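You operate a simulated robot arm through the tools that you are given. There is no shell and no other tool.

You are at the controls of a simulated robot arm. One attempt, no reset.

## Task
Give the teal cup one shot of soup and snap on the teal lid.
Fine: slide back to the middle, cup back in its spot in the holder, no spill. Set down upright: what you pick out.

The check looks at the end state, three seconds after you hand in, the way a careful person would. Anything else that was tipped, shoved, dropped, spilled or broken makes it a failure. A push-on lid holds only when it is set on centred and level and pressed home; a screw cap is set on level and turned clockwise until tight.

## Robot
A 6-joint arm with a two-finger parallel gripper, fixed in place. Base frame: the origin is at the foot of the arm, x ahead of it, y to its left, z up. Units: cm, rad, N and s.
With the tool pointing down near the work surface it reaches from about 26 to 68 cm from the base axis. Its first joint turns from -1.152 to 1.152 rad. Payload 2.9 kg.
The tool frame sits at the grasp point between the pads (the TCP): z along the fingers, y along the line on which they close. The tips reach 3 cm beyond it. The gripper opens to 11 cm. The fingers are 2 cm wide and 1 cm thick; the gripper's body (4.8 by 11.2 cm) begins 5.5 cm behind the TCP.
Orientation is told as [roll, pitch, yaw] about the base's x, y, z axes, in that order, counted from this pose: with the fingers straight down and closing along the base's y, the tool's x points along the base's -x, its y along +y and its z along -z.

## Interface
- The arm moves only by the tool nudge_tool. Its argument "deltas" is a list of rows, each a list of 3 entries, a list of its own where there are three numbers: the turn, a rotation vector about the tool's x, y, z in rad, then the shift along the tool's x, y, z in cm, then the closure in counts, from 0 (fully open) to 255 (shut). In form: [[[wx, wy, wz], [dx, dy, dz], jaw], ...]. A call has 1 to 20 rows; each row shifts and turns the commanded pose from where the row before left it, along the tool's axes as they then stand. Rows are played at 5 a second. More than 5 cm and 0.15 rad between two rows, or a gripper value outside its range, and nothing of the call is played. Where a pose cannot be reached the arm comes as near as it can. A force on the tool above 70 N (or 10 N above the force at the start of the call, whichever is more), or a blocked arm, ends the call early, and 0.2 s more pass. The fingers move at their own pace (about 10.8 cm/s each) and stop on an object; they squeeze with about 27 N. The grip force told is the motor's: it shows also when the fingers shut on nothing. Time passes only in rows, and 0.2 s behind the last, so rows that do not move let the fingers close. The reply holds the time, the measured pose of the TCP, the force on the tool along the base axes, the opening and the grip force, in the units named above and with some noise, with the torque about the TCP (base axes, N m) and any sound that the robot's microphone picked up.
- Cameras (640 x 400 px; columns grow to the right, rows downward): "scene" is fixed at [5.98, 41.64, 140.93]; the picture's right is [-0.90, -0.43, 0.00], its down [-0.14, 0.29, -0.95] and it looks along [0.41, -0.85, -0.32] (base axes); focal length 344 px, centre (320, 200). "wrist" rides on the gripper at [7.2, 1.7, -10.3] in the tool frame; the picture's right is [-0.23, 0.97, 0.00], its down [-0.76, -0.18, -0.62] and it looks along [-0.61, -0.14, 0.78] (tool axes); focal length 222 px, centre (320, 200).
- grab_frame(camera): a new picture of that camera. It takes no simulated time.
- measure_at(camera, pixels): for up to 12 pixels [column, row] of the newest picture of that camera ("zoom" is the newest enlarged one), the place [x, y, z] in the base frame of the surface seen there, good to about 0.2 cm. It takes no simulated time.
- zoom(camera, box): a new picture of the part [left, top, right, bottom] of that camera's present view, enlarged. It takes no simulated time.
- hand_in(): hands the job in; it is judged then, once.

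Leave the gripper open and the arm clear of the work at the hand-in unless told otherwise.

The tools are called as a command line: name --argument value ..., lists and objects as JSON in quotes. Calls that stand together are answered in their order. nudge_tool: Moves the arm, as the interface text tells. Its arguments: {"type":"object","properties":{"deltas":{"type":"array"}},"required":["deltas"]} The other tools are called the same way: grab_frame (camera) takes a picture; measure_at (camera, pixels) gives the place of the surface under pixels of a picture; zoom (camera, box) takes an enlarged picture of a part of a camera's view; hand_in () hands the job in.

At the start:

```text
clock: 0.0
ee_pos: [36.16, -9.27, 129.69]
tool_rot: [-0.001, -0.003, 0.001]
ft_force: [-0.6, 0.6, -0.2]
torque: [-0.03, 0.04, 0.0]
grip_width: 10.98
finger_force: 0.1
```

scene: 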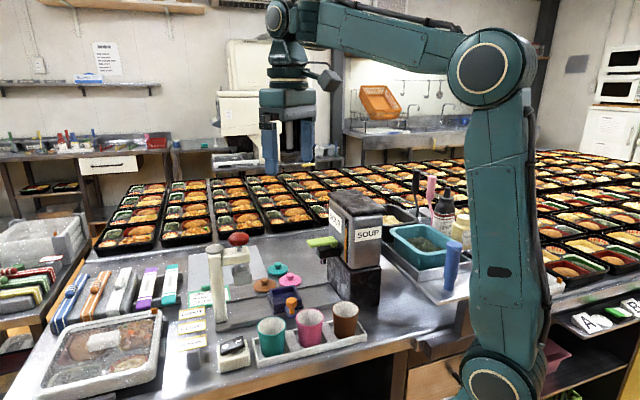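
wrist: 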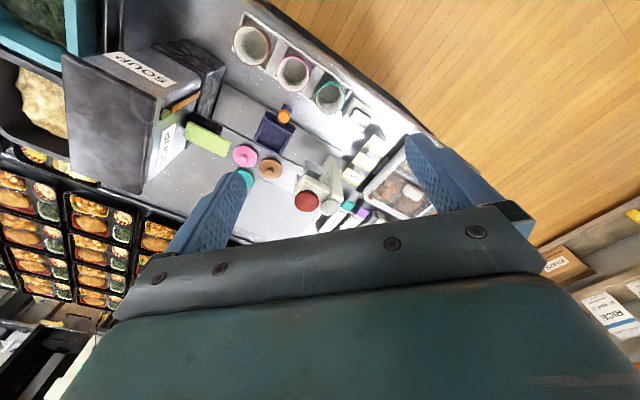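

I see the arm standing high above a counter, with three cups in a holder (teal near scene pixel (271,338), pink (310,325), brown (345,318)), a soup dispenser at (355,235) and lids near (265,285). I'll zoom in on those areas before I move anything.

zoom --camera "scene" --box '[180, 220, 400, 380]'

zoom --camera "scene" --box '[290, 170, 420, 300]'

zoom --camera "wrist" --box '[130, 0, 450, 240]'

```text
2.50 times, centred on (290, 300) of scene
```

zoom: 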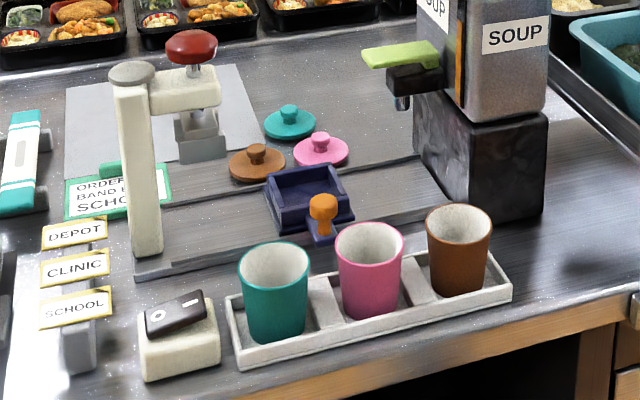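

```text
3.08 times, centred on (355, 235) of scene
```

zoom: 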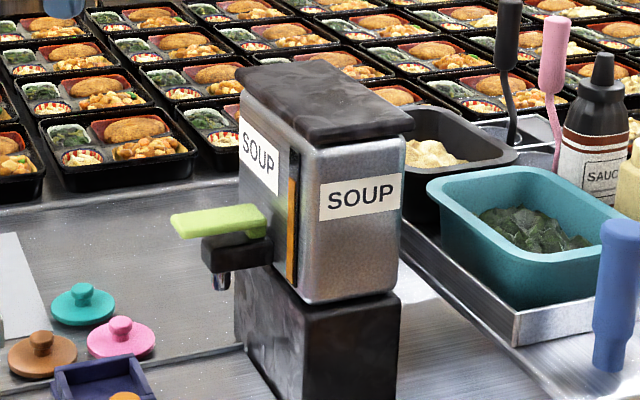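

```text
1.67 times, centred on (290, 120) of wrist
```

zoom: 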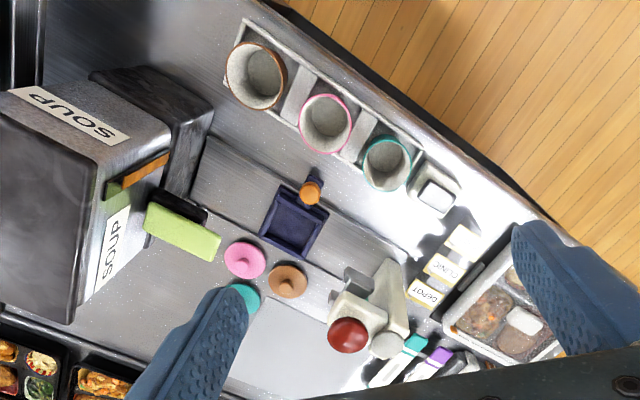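

The navy slide with its orange knob runs on a rail between the soup spout (green lever) and a press with a red knob. I'll measure the key parts in a fresh zoom.

zoom --camera "scene" --box '[180, 220, 400, 380]'

measure_at --camera "zoom" --pixels '[[240, 275], [308, 275], [273, 244], [272, 288], [275, 335], [289, 113], [318, 139], [257, 152], [320, 200], [308, 185], [270, 185], [340, 170]]'

measure_at --camera "zoom" --pixels '[[365, 58], [435, 50], [403, 102], [415, 80], [190, 45], [200, 130], [195, 155], [130, 70], [150, 250], [200, 225], [400, 180], [290, 160]]'

```text
2.50 times, centred on (290, 300) of scene
```

zoom: 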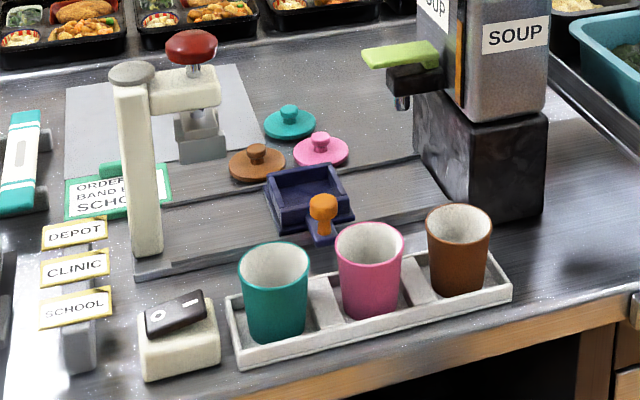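

```text
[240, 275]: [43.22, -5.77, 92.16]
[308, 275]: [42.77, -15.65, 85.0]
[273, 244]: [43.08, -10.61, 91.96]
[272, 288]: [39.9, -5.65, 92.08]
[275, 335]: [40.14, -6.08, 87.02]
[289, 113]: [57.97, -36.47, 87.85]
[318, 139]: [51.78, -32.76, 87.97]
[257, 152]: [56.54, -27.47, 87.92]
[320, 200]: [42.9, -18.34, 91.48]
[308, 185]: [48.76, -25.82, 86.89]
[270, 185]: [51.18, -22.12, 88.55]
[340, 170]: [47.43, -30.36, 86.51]
```

```text
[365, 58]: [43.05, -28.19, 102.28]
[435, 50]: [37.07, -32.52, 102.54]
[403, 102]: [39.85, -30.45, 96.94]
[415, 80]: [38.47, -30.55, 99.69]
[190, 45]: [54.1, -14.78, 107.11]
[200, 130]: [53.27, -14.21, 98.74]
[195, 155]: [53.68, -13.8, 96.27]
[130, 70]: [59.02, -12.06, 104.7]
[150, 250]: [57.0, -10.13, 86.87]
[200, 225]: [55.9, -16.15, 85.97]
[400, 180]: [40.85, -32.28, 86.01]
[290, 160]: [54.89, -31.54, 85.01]
```

I read the counter at z≈85 and the teal cup's rim at z≈92. Next I'll measure from above with the wrist zoom.

zoom --camera "wrist" --box '[210, 10, 410, 135]'

```text
3.20 times, centred on (310, 72) of wrist
```

zoom: 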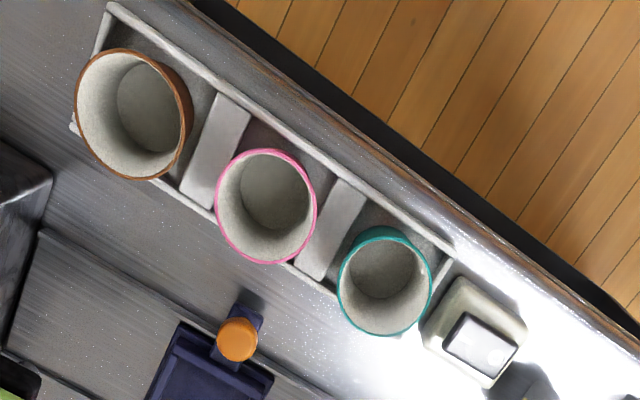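

In this zoom the teal cup's rim spans columns 339–430 and rows 227–335. I'll measure its rim, its floor, the holder walls and the slide.

measure_at --camera "zoom" --pixels '[[340, 285], [430, 288], [382, 228], [386, 335], [383, 270], [450, 250], [335, 288], [340, 215], [320, 245], [420, 332], [450, 265], [365, 205]]'

measure_at --camera "zoom" --pixels '[[217, 205], [315, 205], [265, 150], [268, 262], [236, 325], [236, 340], [220, 355], [185, 325], [240, 385], [485, 340], [465, 275], [430, 340]]'

```text
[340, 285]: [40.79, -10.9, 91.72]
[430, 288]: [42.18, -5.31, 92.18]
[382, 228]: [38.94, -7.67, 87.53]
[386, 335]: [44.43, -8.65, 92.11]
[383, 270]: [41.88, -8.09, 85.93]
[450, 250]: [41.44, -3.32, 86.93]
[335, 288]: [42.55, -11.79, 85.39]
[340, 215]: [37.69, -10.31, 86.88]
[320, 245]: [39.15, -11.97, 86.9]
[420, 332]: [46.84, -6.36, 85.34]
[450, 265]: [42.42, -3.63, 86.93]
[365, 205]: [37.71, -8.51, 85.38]
```

```text
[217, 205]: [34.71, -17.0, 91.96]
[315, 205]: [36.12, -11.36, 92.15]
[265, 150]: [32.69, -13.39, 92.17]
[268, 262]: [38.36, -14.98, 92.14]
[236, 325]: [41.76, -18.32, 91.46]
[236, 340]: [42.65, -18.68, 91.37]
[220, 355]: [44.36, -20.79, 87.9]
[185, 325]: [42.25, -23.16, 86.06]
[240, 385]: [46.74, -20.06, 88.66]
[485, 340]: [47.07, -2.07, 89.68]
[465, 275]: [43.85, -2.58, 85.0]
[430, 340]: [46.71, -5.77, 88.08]
```

The pink and teal cup centres come out near (35.5,-14.2) and (41.5,-8.1), so the holder and rail run at about 45° in the base frame. I'll go down to about z=117 over the slide, well above the tallest part at about z=107, and turn the tool 45° for a better look.

nudge_tool --deltas '[[[0, 0, 0], [-2, -2.25, 3], 0], [[0, 0, 0], [-2, -2.25, 3], 0], [[0, 0, 0], [-2, -2.25, 3], 0], [[0, 0, 0], [-2, -2.25, 3], 0], [[0, 0, -0.131], [0, 0, 0], 0], [[0, 0, -0.131], [0, 0, 0], 0], [[0, 0, -0.131], [0, 0, 0], 0], [[0, 0, -0.131], [0, 0, 0], 0], [[0, 0, -0.131], [0, 0, 0], 0], [[0, 0, -0.131], [0, 0, 0], 0]]'

grab_frame --camera "wrist"

grab_frame --camera "scene"

```text
clock: 2.2
ee_pos: [44.27, -18.09, 117.65]
tool_rot: [-0.002, -0.001, 0.789]
ft_force: [-0.7, 0.2, -0.2]
torque: [0.0, 0.03, 0.01]
grip_width: 10.97
finger_force: 0.0
```

```text
taken
```

wrist: 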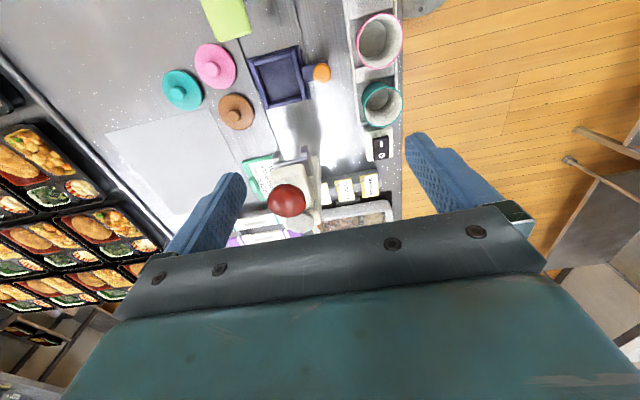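

```text
taken
```

scene: 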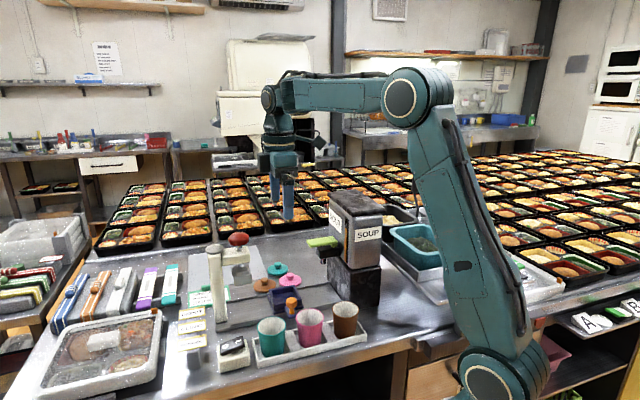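

The view is now lined up with the rail: the slide sits at (278,75), the lids at (182,90), (215,65) and (235,112), and the press's red knob at (286,200). I'll zoom in.

zoom --camera "wrist" --box '[150, 0, 422, 170]'

```text
2.35 times, centred on (286, 85) of wrist
```

zoom: 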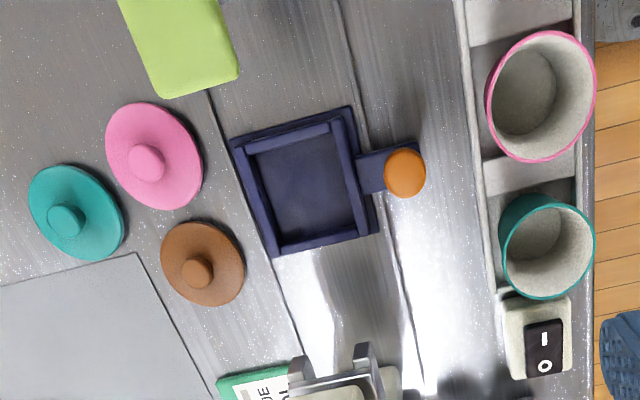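

Beside the teal cup there is a rocker switch marked "I / O". I'll measure the slide walls, knob, teal lid and cup from this view.

measure_at --camera "zoom" --pixels '[[234, 140], [348, 110], [275, 253], [378, 230], [305, 190], [405, 165], [405, 185], [345, 175], [262, 200], [315, 242], [300, 142], [385, 165]]'

measure_at --camera "zoom" --pixels '[[66, 220], [30, 205], [122, 225], [70, 166], [85, 258], [50, 205], [84, 222], [145, 160], [197, 272], [545, 345], [545, 368], [520, 380]]'

measure_at --camera "zoom" --pixels '[[502, 245], [594, 245], [547, 297], [530, 200], [540, 240], [478, 150], [590, 150], [495, 285], [590, 270], [485, 200], [400, 270], [290, 310]]'

```text
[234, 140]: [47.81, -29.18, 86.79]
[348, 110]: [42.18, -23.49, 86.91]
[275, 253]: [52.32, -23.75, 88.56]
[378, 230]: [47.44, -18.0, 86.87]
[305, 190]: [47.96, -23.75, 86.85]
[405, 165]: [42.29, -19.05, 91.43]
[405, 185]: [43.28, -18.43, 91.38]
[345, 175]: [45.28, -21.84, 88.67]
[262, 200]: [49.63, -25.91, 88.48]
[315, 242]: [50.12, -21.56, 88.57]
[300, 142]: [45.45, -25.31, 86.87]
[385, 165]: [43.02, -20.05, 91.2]
```

```text
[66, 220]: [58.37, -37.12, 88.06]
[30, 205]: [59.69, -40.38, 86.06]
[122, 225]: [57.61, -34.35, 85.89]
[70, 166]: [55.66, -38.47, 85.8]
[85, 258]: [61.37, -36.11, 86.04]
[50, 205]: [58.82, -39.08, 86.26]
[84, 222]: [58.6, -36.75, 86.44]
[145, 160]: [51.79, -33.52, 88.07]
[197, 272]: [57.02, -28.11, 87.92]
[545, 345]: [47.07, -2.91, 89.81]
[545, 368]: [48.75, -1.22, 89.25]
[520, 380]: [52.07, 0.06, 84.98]
```

```text
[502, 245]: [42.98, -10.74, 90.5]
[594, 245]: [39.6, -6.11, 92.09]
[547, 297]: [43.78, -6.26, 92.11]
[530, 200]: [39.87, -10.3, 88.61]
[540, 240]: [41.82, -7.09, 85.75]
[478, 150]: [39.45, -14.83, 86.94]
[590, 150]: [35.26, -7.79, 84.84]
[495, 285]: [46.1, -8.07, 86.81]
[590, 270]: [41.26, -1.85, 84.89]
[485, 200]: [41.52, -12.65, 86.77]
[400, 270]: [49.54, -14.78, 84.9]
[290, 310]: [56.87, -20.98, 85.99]
```

The slide pocket's centre is near (47.6,-23.7) with its floor at z≈86.85. The teal lid is near (58.4,-37.2), about 69 cm out, which is right at the reach limit. I'll look closer at the switch, the press and the dispenser from the scene camera.

zoom --camera "scene" --box '[210, 320, 270, 380]'

zoom --camera "scene" --box '[195, 220, 285, 320]'

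zoom --camera "scene" --box '[295, 185, 390, 285]'

```text
6.67 times, centred on (240, 350) of scene
```

zoom: 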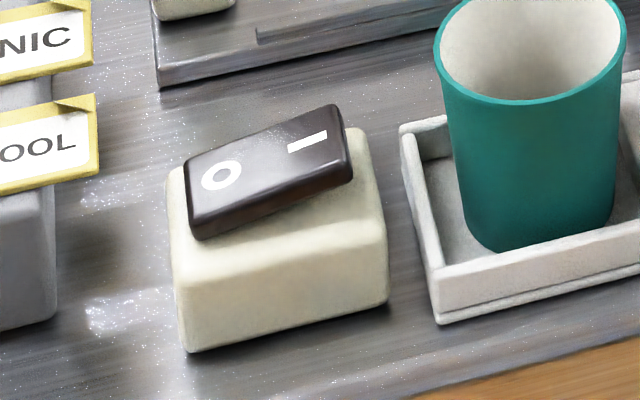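

```text
4.00 times, centred on (240, 270) of scene
```

zoom: 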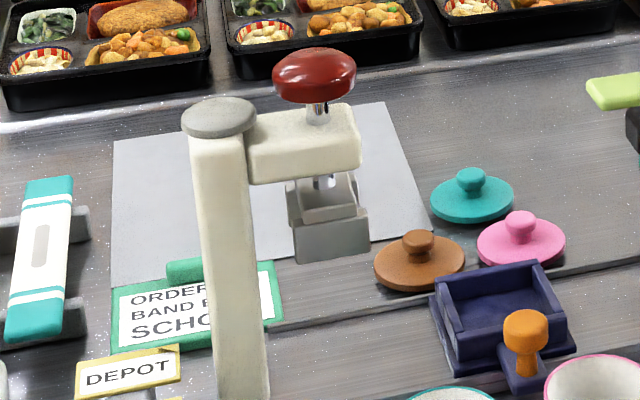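

```text
4.00 times, centred on (342, 235) of scene
```

zoom: 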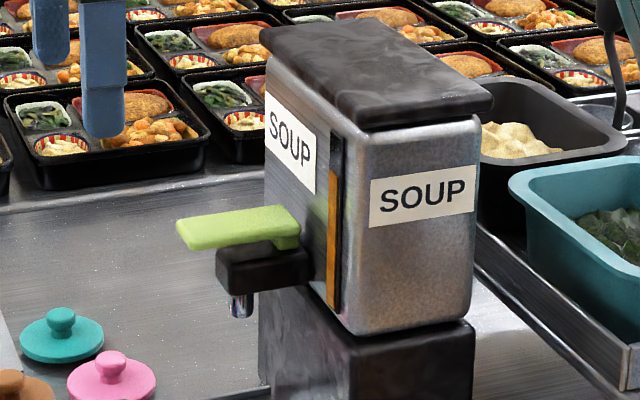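

The press carries a red knob on a plunger. The dispenser has a green lever above its spout and an orange level gauge, and the rocker switch has its "O" side down. I'll measure the dispenser's body, lever, spout and the press so I know the clearances.

measure_at --camera "zoom" --pixels '[[180, 225], [195, 245], [290, 212], [290, 235], [225, 255], [238, 285], [238, 310], [300, 275], [265, 35], [290, 100], [340, 320], [470, 100]]'

measure_at --camera "zoom" --pixels '[[270, 370], [350, 395], [460, 350], [272, 315], [330, 150], [335, 190], [335, 290], [380, 25], [490, 98], [370, 125], [240, 210], [300, 225]]'

zoom --camera "scene" --box '[195, 220, 285, 320]'

measure_at --camera "zoom" --pixels '[[315, 60], [315, 90], [250, 165], [345, 140], [360, 165], [300, 200], [330, 215], [295, 240], [370, 235], [335, 258], [220, 110], [240, 390]]'

```text
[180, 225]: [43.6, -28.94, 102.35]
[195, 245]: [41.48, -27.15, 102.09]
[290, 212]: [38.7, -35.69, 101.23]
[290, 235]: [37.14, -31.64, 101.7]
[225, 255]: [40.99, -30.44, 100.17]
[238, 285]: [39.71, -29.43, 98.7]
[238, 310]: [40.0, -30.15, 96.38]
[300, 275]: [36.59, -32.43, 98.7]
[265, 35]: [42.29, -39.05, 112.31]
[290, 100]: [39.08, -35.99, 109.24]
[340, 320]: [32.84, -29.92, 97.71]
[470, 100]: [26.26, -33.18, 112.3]
```

```text
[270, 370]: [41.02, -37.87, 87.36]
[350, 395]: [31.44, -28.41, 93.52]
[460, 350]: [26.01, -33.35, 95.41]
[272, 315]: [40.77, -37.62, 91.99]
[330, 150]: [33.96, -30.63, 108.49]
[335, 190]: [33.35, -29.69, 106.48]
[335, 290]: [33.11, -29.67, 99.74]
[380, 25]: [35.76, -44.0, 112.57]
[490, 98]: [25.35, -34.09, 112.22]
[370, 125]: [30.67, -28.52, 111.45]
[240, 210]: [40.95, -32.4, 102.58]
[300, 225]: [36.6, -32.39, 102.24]
```

```text
4.00 times, centred on (240, 270) of scene
```

zoom: 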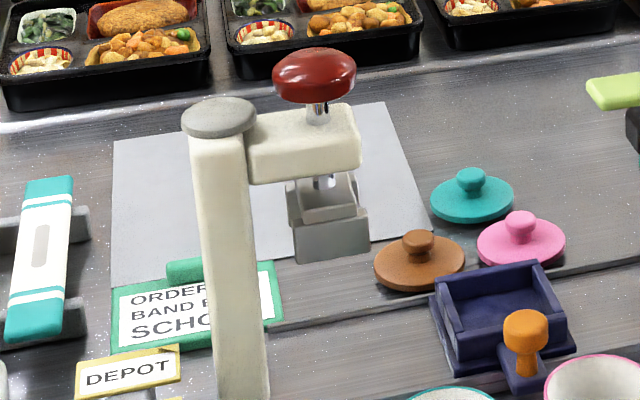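

```text
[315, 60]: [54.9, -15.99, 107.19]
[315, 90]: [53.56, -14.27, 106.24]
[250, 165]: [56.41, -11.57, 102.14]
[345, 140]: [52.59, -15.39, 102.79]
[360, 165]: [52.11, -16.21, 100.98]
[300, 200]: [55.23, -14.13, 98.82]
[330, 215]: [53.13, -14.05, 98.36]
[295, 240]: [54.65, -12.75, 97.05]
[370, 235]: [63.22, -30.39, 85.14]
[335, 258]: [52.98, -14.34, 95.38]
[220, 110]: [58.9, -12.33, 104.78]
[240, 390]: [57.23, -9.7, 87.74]
```

The dispenser's front face is at about 2.4 cm along the rail axis, the lever tip is near (42.1,-28.4) at z 102.3, and the spout is near (39.9,-30.5) with its lower end at z 96.4. To pick up the cup I'll use yaw 0, which clears the pink cup and the switch block. I'll turn back and hover over the teal cup at about z=104 for a close measurement.

nudge_tool --deltas '[[[0, 0, 0.131], [0, 0, 0], 0], [[0, 0, 0.131], [0, 0, 0], 0], [[0, 0, 0.131], [0, 0, 0], 0], [[0, 0, 0.131], [0, 0, 0], 0], [[0, 0, 0.131], [0, 0, 0], 0], [[0, 0, 0.131], [0, 0, 0], 0], [[0, 0, 0], [0.7, 2.5, 3.4], 0], [[0, 0, 0], [0.7, 2.5, 3.4], 0], [[0, 0, 0], [0.7, 2.5, 3.4], 0], [[0, 0, 0], [0.7, 2.5, 3.4], 70], [[0, 0, 0], [0, 0, 0], 70]]'

grab_frame --camera "wrist"

```text
clock: 4.6
ee_pos: [41.58, -8.34, 104.04]
tool_rot: [0.004, -0.005, 0.001]
ft_force: [0.3, 0.2, -0.5]
torque: [-0.01, -0.01, -0.03]
grip_width: 7.96
finger_force: 0.1
```

```text
taken
```

wrist: 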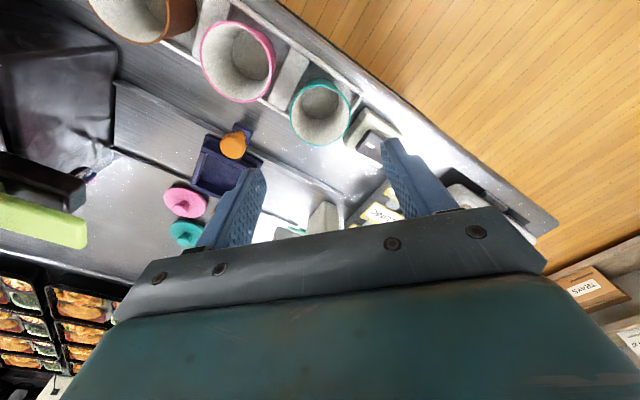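

The teal cup shows at about (320,112), between the fingertips. I'll zoom there and measure the rim all round.

zoom --camera "wrist" --box '[240, 50, 410, 160]'

```text
3.64 times, centred on (325, 105) of wrist
```

zoom: 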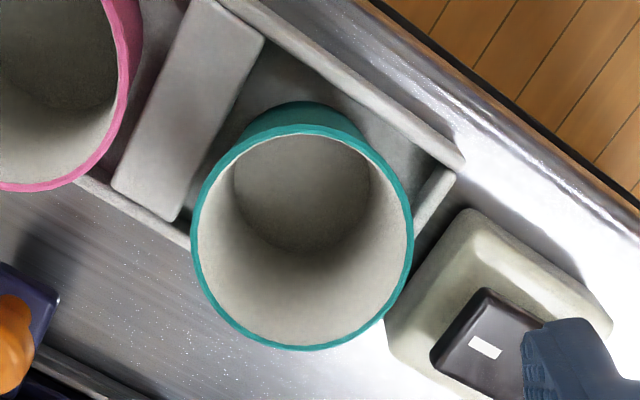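

The rim ellipse runs from (194,240) to (411,240) and from (300,128) to (300,348). I'll measure it along with the holder walls, the cup floor and the switch block.

measure_at --camera "zoom" --pixels '[[195, 240], [410, 240], [302, 129], [302, 347], [228, 158], [376, 160], [228, 320], [378, 318], [302, 190], [240, 190], [366, 195], [302, 250]]'

measure_at --camera "zoom" --pixels '[[300, 75], [340, 60], [448, 160], [435, 195], [420, 180], [180, 230], [150, 190], [240, 60], [390, 345], [455, 225], [600, 320], [490, 345]]'

```text
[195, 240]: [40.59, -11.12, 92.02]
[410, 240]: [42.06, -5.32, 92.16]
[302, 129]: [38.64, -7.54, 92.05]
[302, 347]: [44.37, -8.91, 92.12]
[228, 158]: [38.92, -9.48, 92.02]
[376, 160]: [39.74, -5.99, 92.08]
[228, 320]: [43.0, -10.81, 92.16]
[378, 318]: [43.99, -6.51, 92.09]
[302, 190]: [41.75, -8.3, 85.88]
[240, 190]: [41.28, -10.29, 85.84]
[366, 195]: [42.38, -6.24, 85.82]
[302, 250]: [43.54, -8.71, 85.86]
```

```text
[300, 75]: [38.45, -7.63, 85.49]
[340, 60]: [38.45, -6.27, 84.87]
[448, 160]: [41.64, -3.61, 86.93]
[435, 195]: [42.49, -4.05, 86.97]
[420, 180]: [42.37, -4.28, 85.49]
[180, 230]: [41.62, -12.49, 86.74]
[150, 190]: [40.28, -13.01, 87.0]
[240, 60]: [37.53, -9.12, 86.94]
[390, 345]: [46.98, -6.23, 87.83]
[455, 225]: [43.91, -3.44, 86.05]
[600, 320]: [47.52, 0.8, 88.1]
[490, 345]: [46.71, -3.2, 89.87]
```

The cup's rim centre is (41.4,-8.2) with radius 3.0, the rim is at z 92.1 and the holder floor at z 85.5. I'll go straight down to z=90.6, with the tips 0.6 cm above the holder walls, and then close on the cup.

nudge_tool --deltas '[[[0, 0, 0], [0.09, 0.07, 4], 70], [[0, 0, 0], [0.09, 0.07, 4], 70], [[0, 0, 0], [0, 0, 3], 70], [[0, 0, 0], [0, 0, 2.4], 70], [[0, 0, 0], [0, 0, 0], 70]]'

grab_frame --camera "wrist"

zoom --camera "scene" --box '[210, 280, 370, 380]'

```text
clock: 5.8
ee_pos: [41.35, -7.92, 90.62]
tool_rot: [0.001, -0.004, 0.0]
ft_force: [0.5, 0.0, 0.1]
torque: [0.02, -0.02, -0.02]
grip_width: 7.96
finger_force: 0.1
```

```text
taken
```

wrist: 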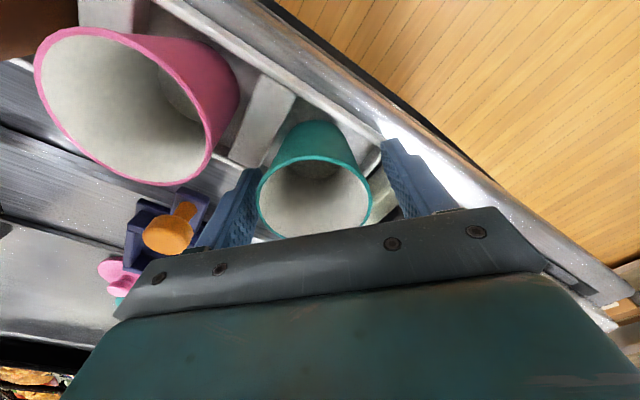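

```text
4.00 times, centred on (290, 330) of scene
```

zoom: 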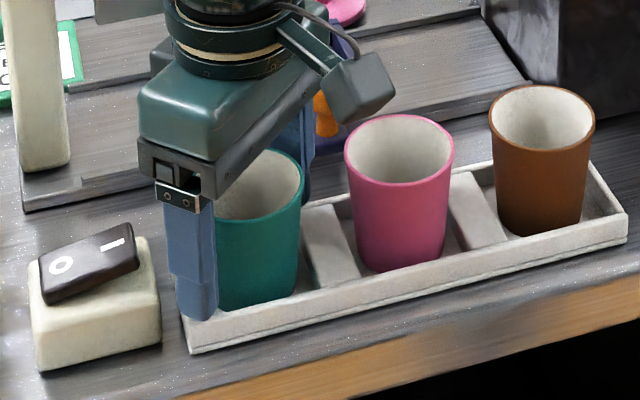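

The fingers straddle the cup, with the pink cup and the switch clear. I'll nudge 0.15 cm in -y to centre on it, then close.

nudge_tool --deltas '[[[0, 0, 0], [0, -0.15, 0], 70], [[0, 0, 0], [0, 0, 0], 120], [[0, 0, 0], [0, 0, 0], 255], [[0, 0, 0], [0, 0, 0], 255], [[0, 0, 0], [0, 0, 0], 255]]'

zoom --camera "scene" --box '[210, 280, 370, 380]'

```text
clock: 7.0
ee_pos: [41.35, -8.19, 90.72]
tool_rot: [0.001, -0.003, -0.001]
ft_force: [0.1, -0.7, 0.5]
torque: [0.0, 0.02, 0.03]
grip_width: 5.91
finger_force: 27.1
```

```text
4.00 times, centred on (290, 330) of scene
```

zoom: 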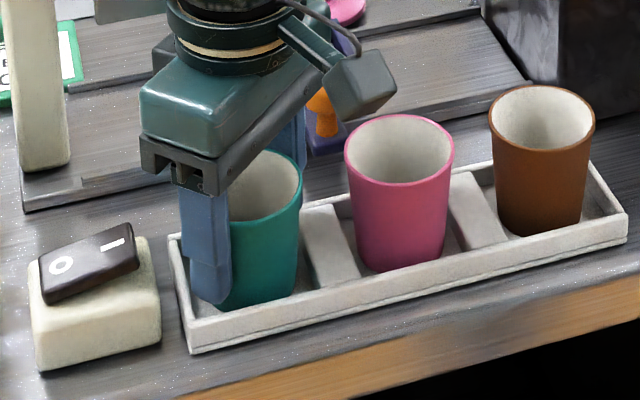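

The grip reads 5.91 cm at 27 N, so the cup is held. Before lifting I'll measure the slide pocket's inner edges in the scene view.

zoom --camera "scene" --box '[262, 272, 332, 322]'

```text
8.00 times, centred on (297, 297) of scene
```

zoom: 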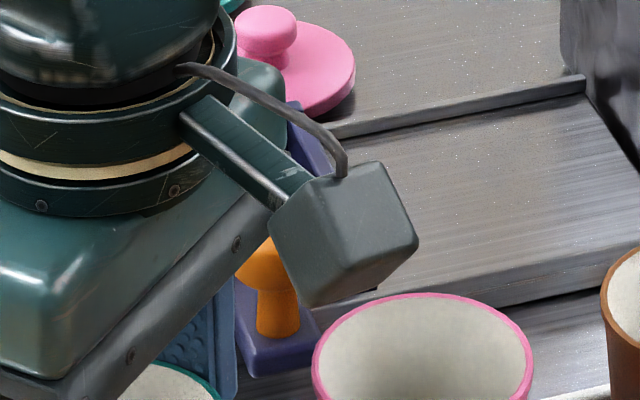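

The arm hides the slide from here. I'll lift the cup straight up 8 cm and check it.

nudge_tool --deltas '[[[0, 0, 0], [0, 0, -1], 255], [[0, 0, 0], [0, 0, -2], 255], [[0, 0, 0], [0, 0, -2.5], 255], [[0, 0, 0], [0, 0, -2.5], 255], [[0, 0, 0], [0, 0, 0], 255]]'

grab_frame --camera "wrist"

zoom --camera "scene" --box '[200, 220, 400, 380]'

```text
clock: 8.2
ee_pos: [41.19, -8.32, 98.96]
tool_rot: [0.001, -0.004, -0.002]
ft_force: [-0.5, 0.3, 0.5]
torque: [0.02, 0.02, 0.01]
grip_width: 5.88
finger_force: 26.4
```

```text
taken
```

wrist: 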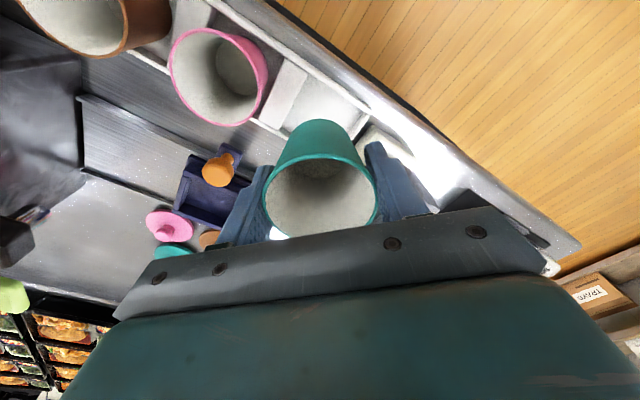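

```text
2.50 times, centred on (300, 300) of scene
```

zoom: 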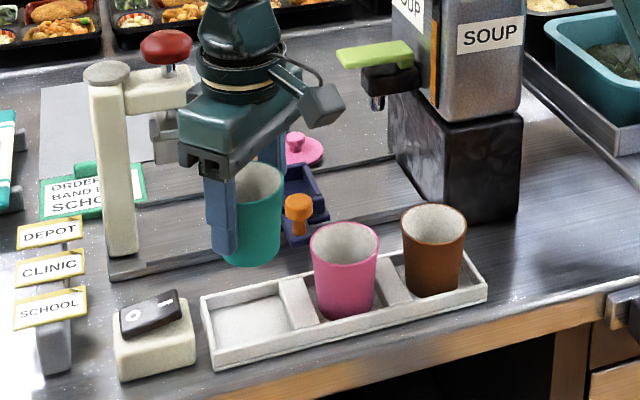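

The cup is lifted clean and its empty spot is visible. I'll measure that spot for the return trip, and the slide pocket in the wrist view.

measure_at --camera "zoom" --pixels '[[212, 318], [280, 296], [290, 328], [222, 350], [250, 322], [203, 298], [277, 279], [218, 364], [300, 330]]'

zoom --camera "wrist" --box '[150, 120, 290, 240]'

```text
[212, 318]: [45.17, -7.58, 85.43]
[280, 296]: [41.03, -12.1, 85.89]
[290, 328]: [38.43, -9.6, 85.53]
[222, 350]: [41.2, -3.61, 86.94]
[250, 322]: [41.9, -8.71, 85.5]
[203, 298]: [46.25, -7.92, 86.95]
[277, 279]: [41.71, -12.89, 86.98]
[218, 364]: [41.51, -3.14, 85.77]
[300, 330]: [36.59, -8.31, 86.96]
```

```text
3.33 times, centred on (220, 180) of wrist
```

zoom: 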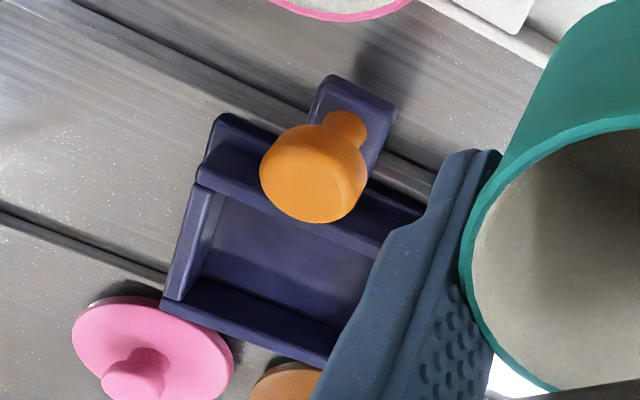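

The gripper partly hides the pocket. I'll shift with the cup to about (44,-12,104), clear of the press, for an open view of the pocket.

nudge_tool --deltas '[[[0, 0, 0], [-1.4, -1.85, -2.5], 255], [[0, 0, 0], [-1.4, -1.85, -2.5], 255], [[0, 0, 0], [0, 0, 0], 255]]'

grab_frame --camera "wrist"

zoom --camera "wrist" --box '[170, 60, 290, 180]'

```text
clock: 9.0
ee_pos: [43.94, -11.85, 103.83]
tool_rot: [-0.002, -0.003, 0.001]
ft_force: [0.8, 0.0, -0.7]
torque: [-0.02, -0.02, -0.01]
grip_width: 5.9
finger_force: 27.0
```

```text
taken
```

wrist: 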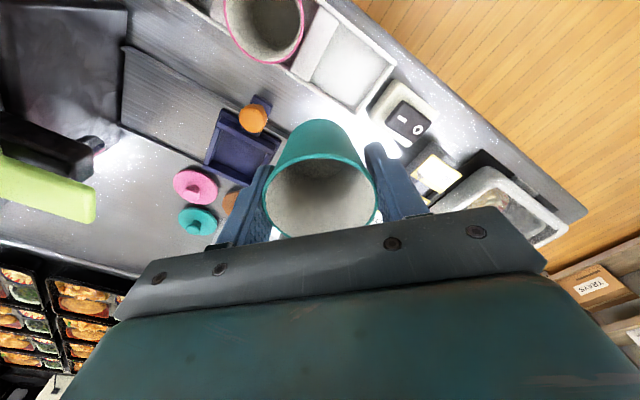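

```text
3.33 times, centred on (230, 120) of wrist
```

zoom: 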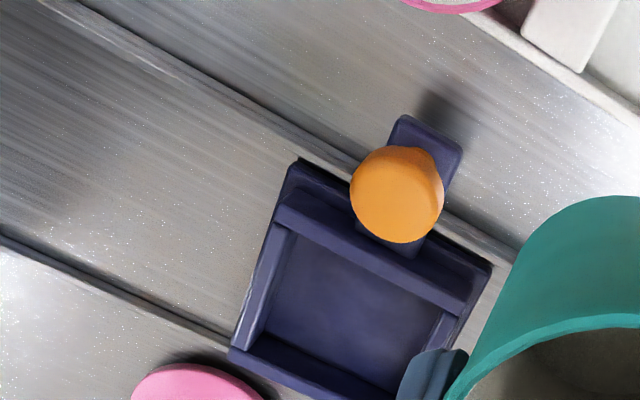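

The pocket is visible now. I'll measure the tops of its four walls, the floor corners, and the knob.

measure_at --camera "zoom" --pixels '[[340, 238], [430, 285], [268, 270], [252, 320], [450, 320], [270, 352], [330, 380], [300, 245], [430, 312], [275, 330], [350, 300], [397, 195]]'

measure_at --camera "zoom" --pixels '[[298, 162], [230, 356], [490, 265], [282, 222], [287, 236], [440, 310], [262, 338], [395, 240], [355, 195], [440, 200], [397, 150], [425, 135]]'

```text
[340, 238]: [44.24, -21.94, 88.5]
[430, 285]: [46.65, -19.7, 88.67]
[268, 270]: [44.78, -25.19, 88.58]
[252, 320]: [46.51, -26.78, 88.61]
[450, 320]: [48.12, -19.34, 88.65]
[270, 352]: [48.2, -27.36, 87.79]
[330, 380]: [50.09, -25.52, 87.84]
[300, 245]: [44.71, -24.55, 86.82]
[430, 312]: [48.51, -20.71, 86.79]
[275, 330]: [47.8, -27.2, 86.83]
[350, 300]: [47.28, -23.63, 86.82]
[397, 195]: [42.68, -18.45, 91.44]
```

```text
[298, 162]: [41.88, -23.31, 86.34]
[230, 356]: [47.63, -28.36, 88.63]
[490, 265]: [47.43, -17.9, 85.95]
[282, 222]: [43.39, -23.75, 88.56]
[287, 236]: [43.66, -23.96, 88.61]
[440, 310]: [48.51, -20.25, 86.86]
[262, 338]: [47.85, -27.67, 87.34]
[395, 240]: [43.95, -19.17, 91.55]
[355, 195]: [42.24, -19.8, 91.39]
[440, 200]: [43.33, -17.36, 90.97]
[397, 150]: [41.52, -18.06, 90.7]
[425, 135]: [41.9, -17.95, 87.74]
```

The pocket's inner faces give a centre at (47.77,-23.58), about 5.8 cm square, against a cup base of roughly 5 cm. I'll move the cup over that point at this height and check.

nudge_tool --deltas '[[[0, 0, 0], [-1.27, -3.92, 0], 255], [[0, 0, 0], [-1.27, -3.92, 0], 255], [[0, 0, 0], [-1.27, -3.91, 0], 255], [[0, 0, 0], [0, 0, 2.5], 255], [[0, 0, 0], [0, 0, 2.5], 255], [[0, 0, 0], [0, 0, 0], 255]]'

grab_frame --camera "wrist"

zoom --camera "scene" --box '[220, 200, 380, 320]'

```text
clock: 10.4
ee_pos: [47.87, -23.78, 98.72]
tool_rot: [-0.001, -0.004, 0.002]
ft_force: [-0.2, 0.6, 0.3]
torque: [-0.03, -0.01, -0.01]
grip_width: 5.89
finger_force: 26.9
```

```text
taken
```

wrist: 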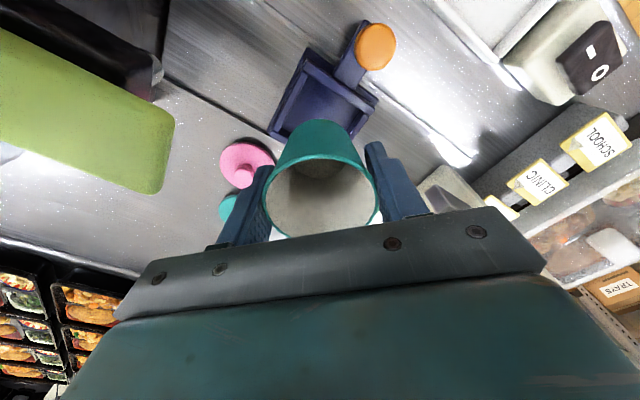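

```text
3.33 times, centred on (300, 260) of scene
```

zoom: 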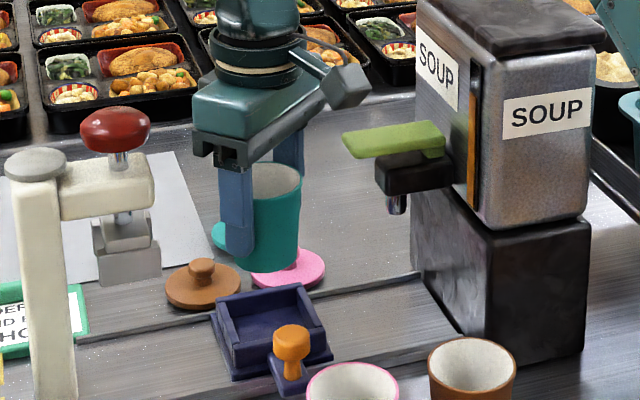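

The cup hangs upright above the slide, with the lever and press clear. I'll correct by about 0.1 cm and go down to just above the pocket floor.

nudge_tool --deltas '[[[0, 0, 0], [0.06, 0.14, 2], 255], [[0, 0, 0], [0, 0, 2], 255], [[0, 0, 0], [0, 0, 1.2], 255], [[0, 0, 0], [0, 0, 0.8], 255], [[0, 0, 0], [0, 0, 0], 255]]'

zoom --camera "scene" --box '[230, 220, 370, 330]'

zoom --camera "wrist" --box '[220, 40, 420, 240]'

```text
clock: 11.6
ee_pos: [47.89, -23.55, 92.88]
tool_rot: [-0.002, -0.004, -0.001]
ft_force: [0.1, 0.5, -0.4]
torque: [-0.01, -0.01, -0.03]
grip_width: 5.9
finger_force: 27.4
```

```text
3.64 times, centred on (300, 275) of scene
```

zoom: 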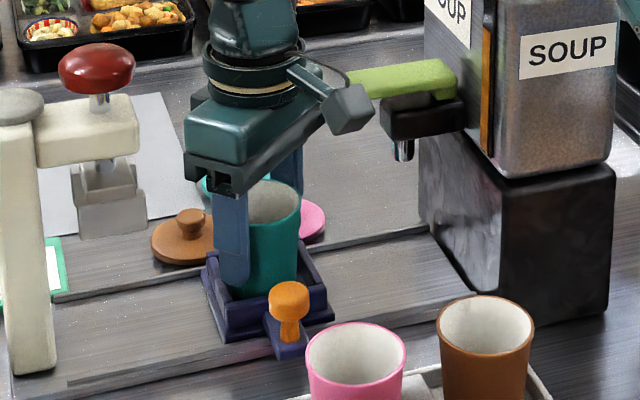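

```text
2.00 times, centred on (320, 140) of wrist
```

zoom: 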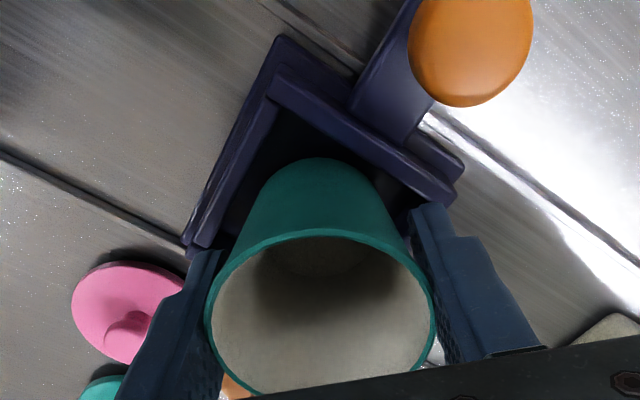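

The cup's base is inside the walls and roughly centred. I'll lower the last 0.9 cm in small steps, watching the force.

nudge_tool --deltas '[[[0, 0, 0], [0, 0, 0.4], 255], [[0, 0, 0], [0, 0, 0.3], 255], [[0, 0, 0], [0, 0, 0.15], 255], [[0, 0, 0], [0, 0, 0], 255]]'

```text
clock: 12.6
ee_pos: [47.81, -23.5, 92.08]
tool_rot: [0.0, -0.005, 0.0]
ft_force: [-0.8, 0.0, 9.4]
torque: [0.22, 0.06, 0.01]
grip_width: 5.9
finger_force: 27.3
```

The force reads 9.4 N upward, so the cup is sitting on the pocket floor. I'll open the fingers to about 8 cm and look.

nudge_tool --deltas '[[[0, 0, 0], [0, 0, -0.05], 110], [[0, 0, 0], [0, 0, 0], 75], [[0, 0, 0], [0, 0, 0], 75]]'

zoom --camera "wrist" --box '[220, 40, 420, 240]'

zoom --camera "scene" --box '[230, 220, 370, 330]'

```text
clock: 13.4
ee_pos: [47.9, -23.37, 92.03]
tool_rot: [0.001, -0.004, 0.001]
ft_force: [0.2, 0.3, 0.1]
torque: [0.02, -0.05, 0.04]
grip_width: 7.77
finger_force: 0.0
```

```text
2.00 times, centred on (320, 140) of wrist
```

zoom: 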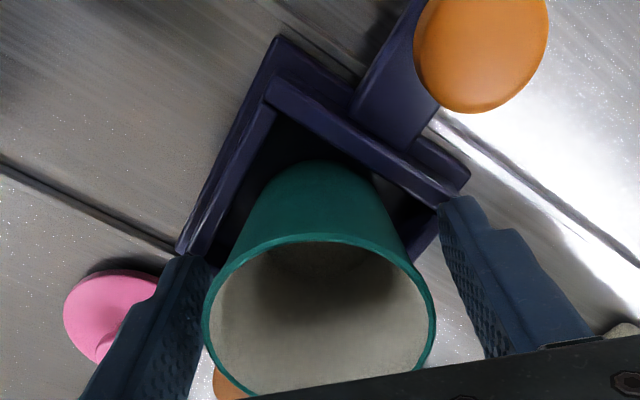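

```text
3.64 times, centred on (300, 275) of scene
```

zoom: 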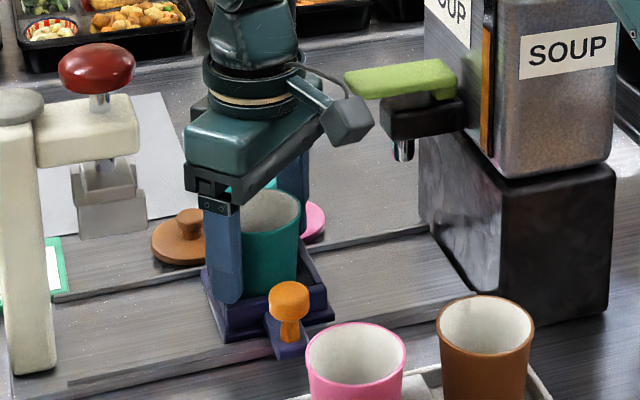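

The cup stands free in the slide. I'll go straight up 12 cm to clear it.

nudge_tool --deltas '[[[0, 0, 0], [0, 0, -1.5], 75], [[0, 0, 0], [0, 0, -3.5], 75], [[0, 0, 0], [0, 0, -3.5], 75], [[0, 0, 0], [0, 0, -3.5], 75], [[0, 0, 0], [0, 0, 0], 75]]'

zoom --camera "wrist" --box '[200, 20, 440, 200]'

zoom --camera "scene" --box '[230, 220, 370, 330]'

```text
clock: 14.6
ee_pos: [47.91, -23.41, 103.96]
tool_rot: [0.002, -0.004, 0.001]
ft_force: [-0.3, 0.3, 0.5]
torque: [-0.03, -0.01, -0.02]
grip_width: 7.77
finger_force: 0.0
```

```text
2.22 times, centred on (320, 110) of wrist
```

zoom: 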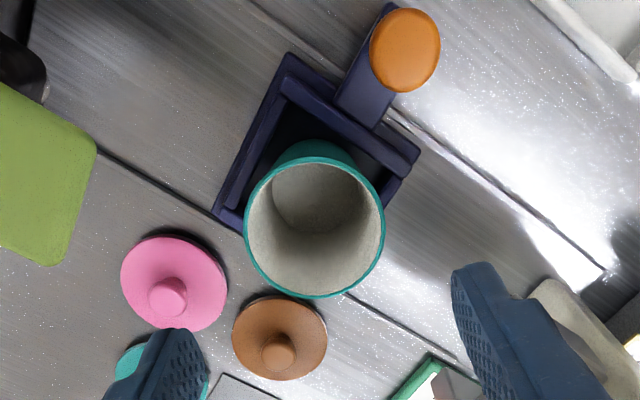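

```text
3.64 times, centred on (300, 275) of scene
```

zoom: 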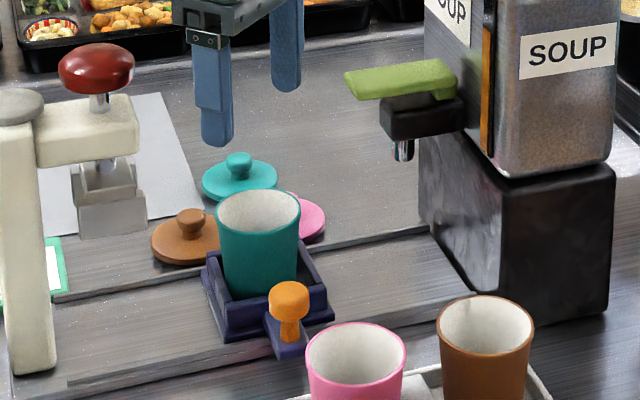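

The cup stands level in the slide. I'll measure its rim and the orange knob from the wrist view.

zoom --camera "wrist" --box '[200, 20, 440, 200]'

measure_at --camera "zoom" --pixels '[[245, 225], [384, 225], [315, 158], [315, 297], [405, 12], [405, 50], [405, 90], [372, 50], [438, 50], [220, 205], [415, 150], [290, 60]]'

zoom --camera "scene" --box '[270, 285, 330, 325]'

```text
2.22 times, centred on (320, 110) of wrist
```

zoom: 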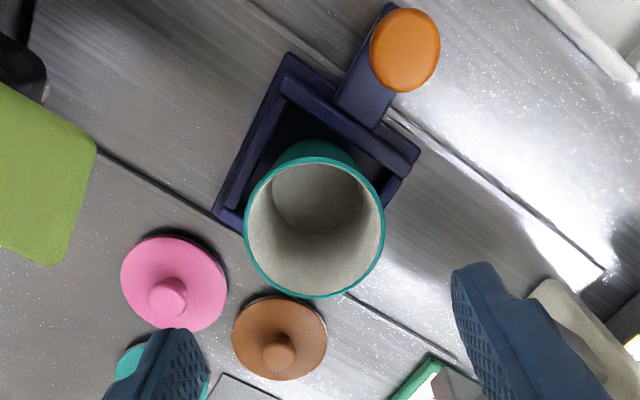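

```text
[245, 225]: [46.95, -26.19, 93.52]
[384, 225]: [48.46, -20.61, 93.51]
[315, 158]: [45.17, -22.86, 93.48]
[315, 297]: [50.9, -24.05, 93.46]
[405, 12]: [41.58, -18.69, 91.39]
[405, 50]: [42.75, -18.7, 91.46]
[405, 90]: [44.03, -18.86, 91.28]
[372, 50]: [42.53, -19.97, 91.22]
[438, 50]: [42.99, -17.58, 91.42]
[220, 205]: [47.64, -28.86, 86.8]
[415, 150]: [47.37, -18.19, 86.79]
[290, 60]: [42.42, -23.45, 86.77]
```

```text
10.00 times, centred on (300, 305) of scene
```

zoom: 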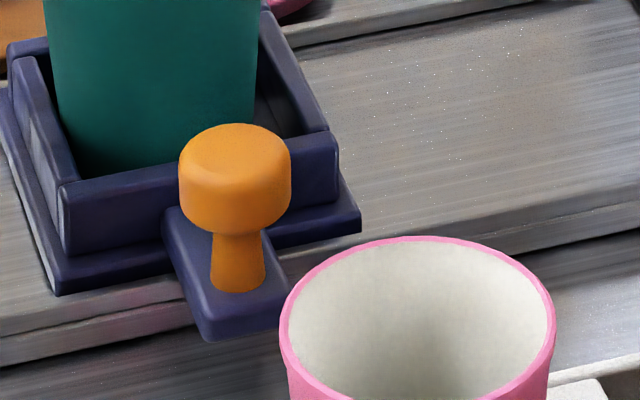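

The cup centre in the slide is (47.87,-23.43) with the rim at z 93.5. The knob centre is (42.8,-18.75), with a head about 2.4 cm wide. I'll measure the spout more closely to know how far to slide.

zoom --camera "scene" --box '[315, 230, 365, 270]'

zoom --camera "wrist" --box '[0, 0, 240, 180]'

```text
10.00 times, centred on (340, 250) of scene
```

zoom: 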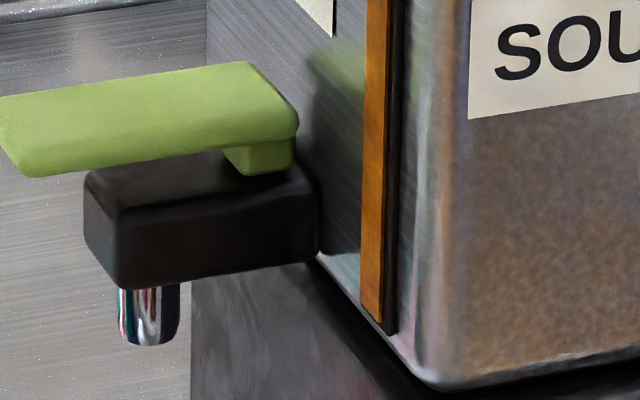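

```text
2.22 times, centred on (120, 90) of wrist
```

zoom: 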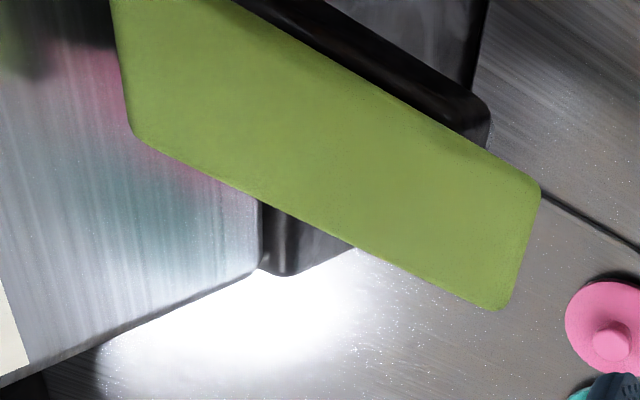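

The lever sits about 1 cm above the black block, and the chrome spout hangs under that block. I'll measure the spout tube and the lever's underside.

measure_at --camera "zoom" --pixels '[[135, 100], [300, 100], [500, 260], [520, 195], [400, 190], [455, 130], [275, 260], [485, 130], [330, 250], [515, 300]]'

zoom --camera "scene" --box '[315, 230, 365, 270]'

measure_at --camera "zoom" --pixels '[[122, 320], [148, 325], [175, 320], [148, 343], [100, 200], [120, 280], [310, 250], [125, 195], [20, 165], [5, 110], [260, 165], [300, 200]]'

```text
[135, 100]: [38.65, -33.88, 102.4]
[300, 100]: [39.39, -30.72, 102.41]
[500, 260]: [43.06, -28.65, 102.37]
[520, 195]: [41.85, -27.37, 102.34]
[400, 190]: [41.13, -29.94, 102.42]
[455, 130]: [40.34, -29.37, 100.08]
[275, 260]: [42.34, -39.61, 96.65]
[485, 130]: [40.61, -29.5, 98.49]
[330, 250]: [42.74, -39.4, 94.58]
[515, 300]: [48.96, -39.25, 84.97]
```

```text
10.00 times, centred on (340, 250) of scene
```

zoom: 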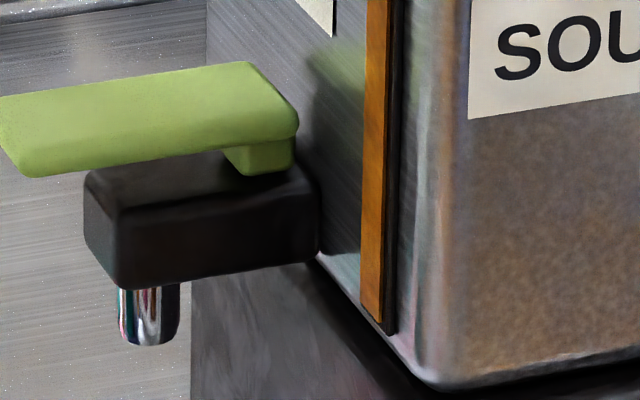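

```text
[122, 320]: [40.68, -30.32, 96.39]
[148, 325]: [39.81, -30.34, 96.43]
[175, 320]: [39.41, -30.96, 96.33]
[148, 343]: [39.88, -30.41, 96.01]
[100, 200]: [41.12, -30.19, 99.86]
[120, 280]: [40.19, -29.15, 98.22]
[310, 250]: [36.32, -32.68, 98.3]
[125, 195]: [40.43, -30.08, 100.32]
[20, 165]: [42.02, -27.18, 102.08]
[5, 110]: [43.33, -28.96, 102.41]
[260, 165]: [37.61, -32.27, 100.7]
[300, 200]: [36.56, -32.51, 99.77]
```

The spout centre works out near (40.1,-30.9), so the slide must travel about 10.5 cm along (-0.707,-0.707). I'll move over the knob, turn to yaw 0.6 for clearance to the dispenser, narrow the fingers to about 3.6 cm and come partway down.

nudge_tool --deltas '[[[0, 0, 0], [2.55, 2.33, 0], 120], [[0, 0, 0], [2.55, 2.33, 0], 172], [[0, 0, -0.15], [0, 0, 0], 172], [[0, 0, -0.15], [0, 0, 0], 172], [[0, 0, -0.15], [0, 0, 0], 172], [[0, 0, -0.15], [0, 0, 0], 172], [[0, 0, 0], [0, 0, 3], 172], [[0, 0, 0], [0, 0, 3], 172], [[0, 0, 0], [0, 0, 0], 172]]'

zoom --camera "wrist" --box '[200, 60, 440, 240]'

zoom --camera "scene" --box '[230, 220, 370, 330]'

```text
clock: 16.6
ee_pos: [42.66, -18.76, 97.96]
tool_rot: [-0.001, -0.003, 0.601]
ft_force: [-0.2, 0.7, 0.3]
torque: [0.0, 0.01, 0.0]
grip_width: 3.61
finger_force: 0.0
```

```text
2.22 times, centred on (320, 150) of wrist
```

zoom: 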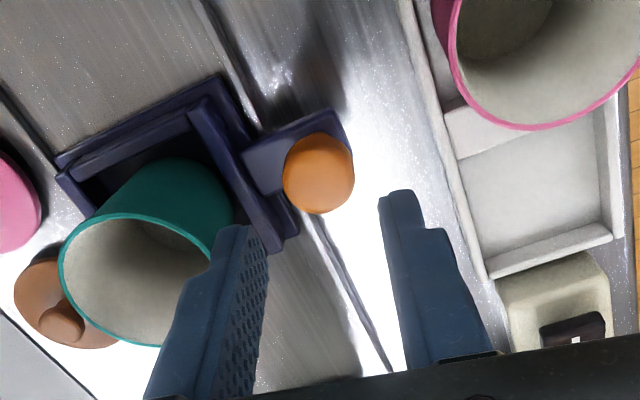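

```text
3.64 times, centred on (300, 275) of scene
```

zoom: 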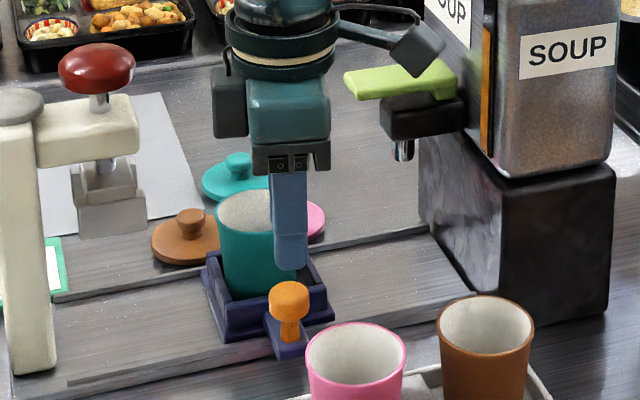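

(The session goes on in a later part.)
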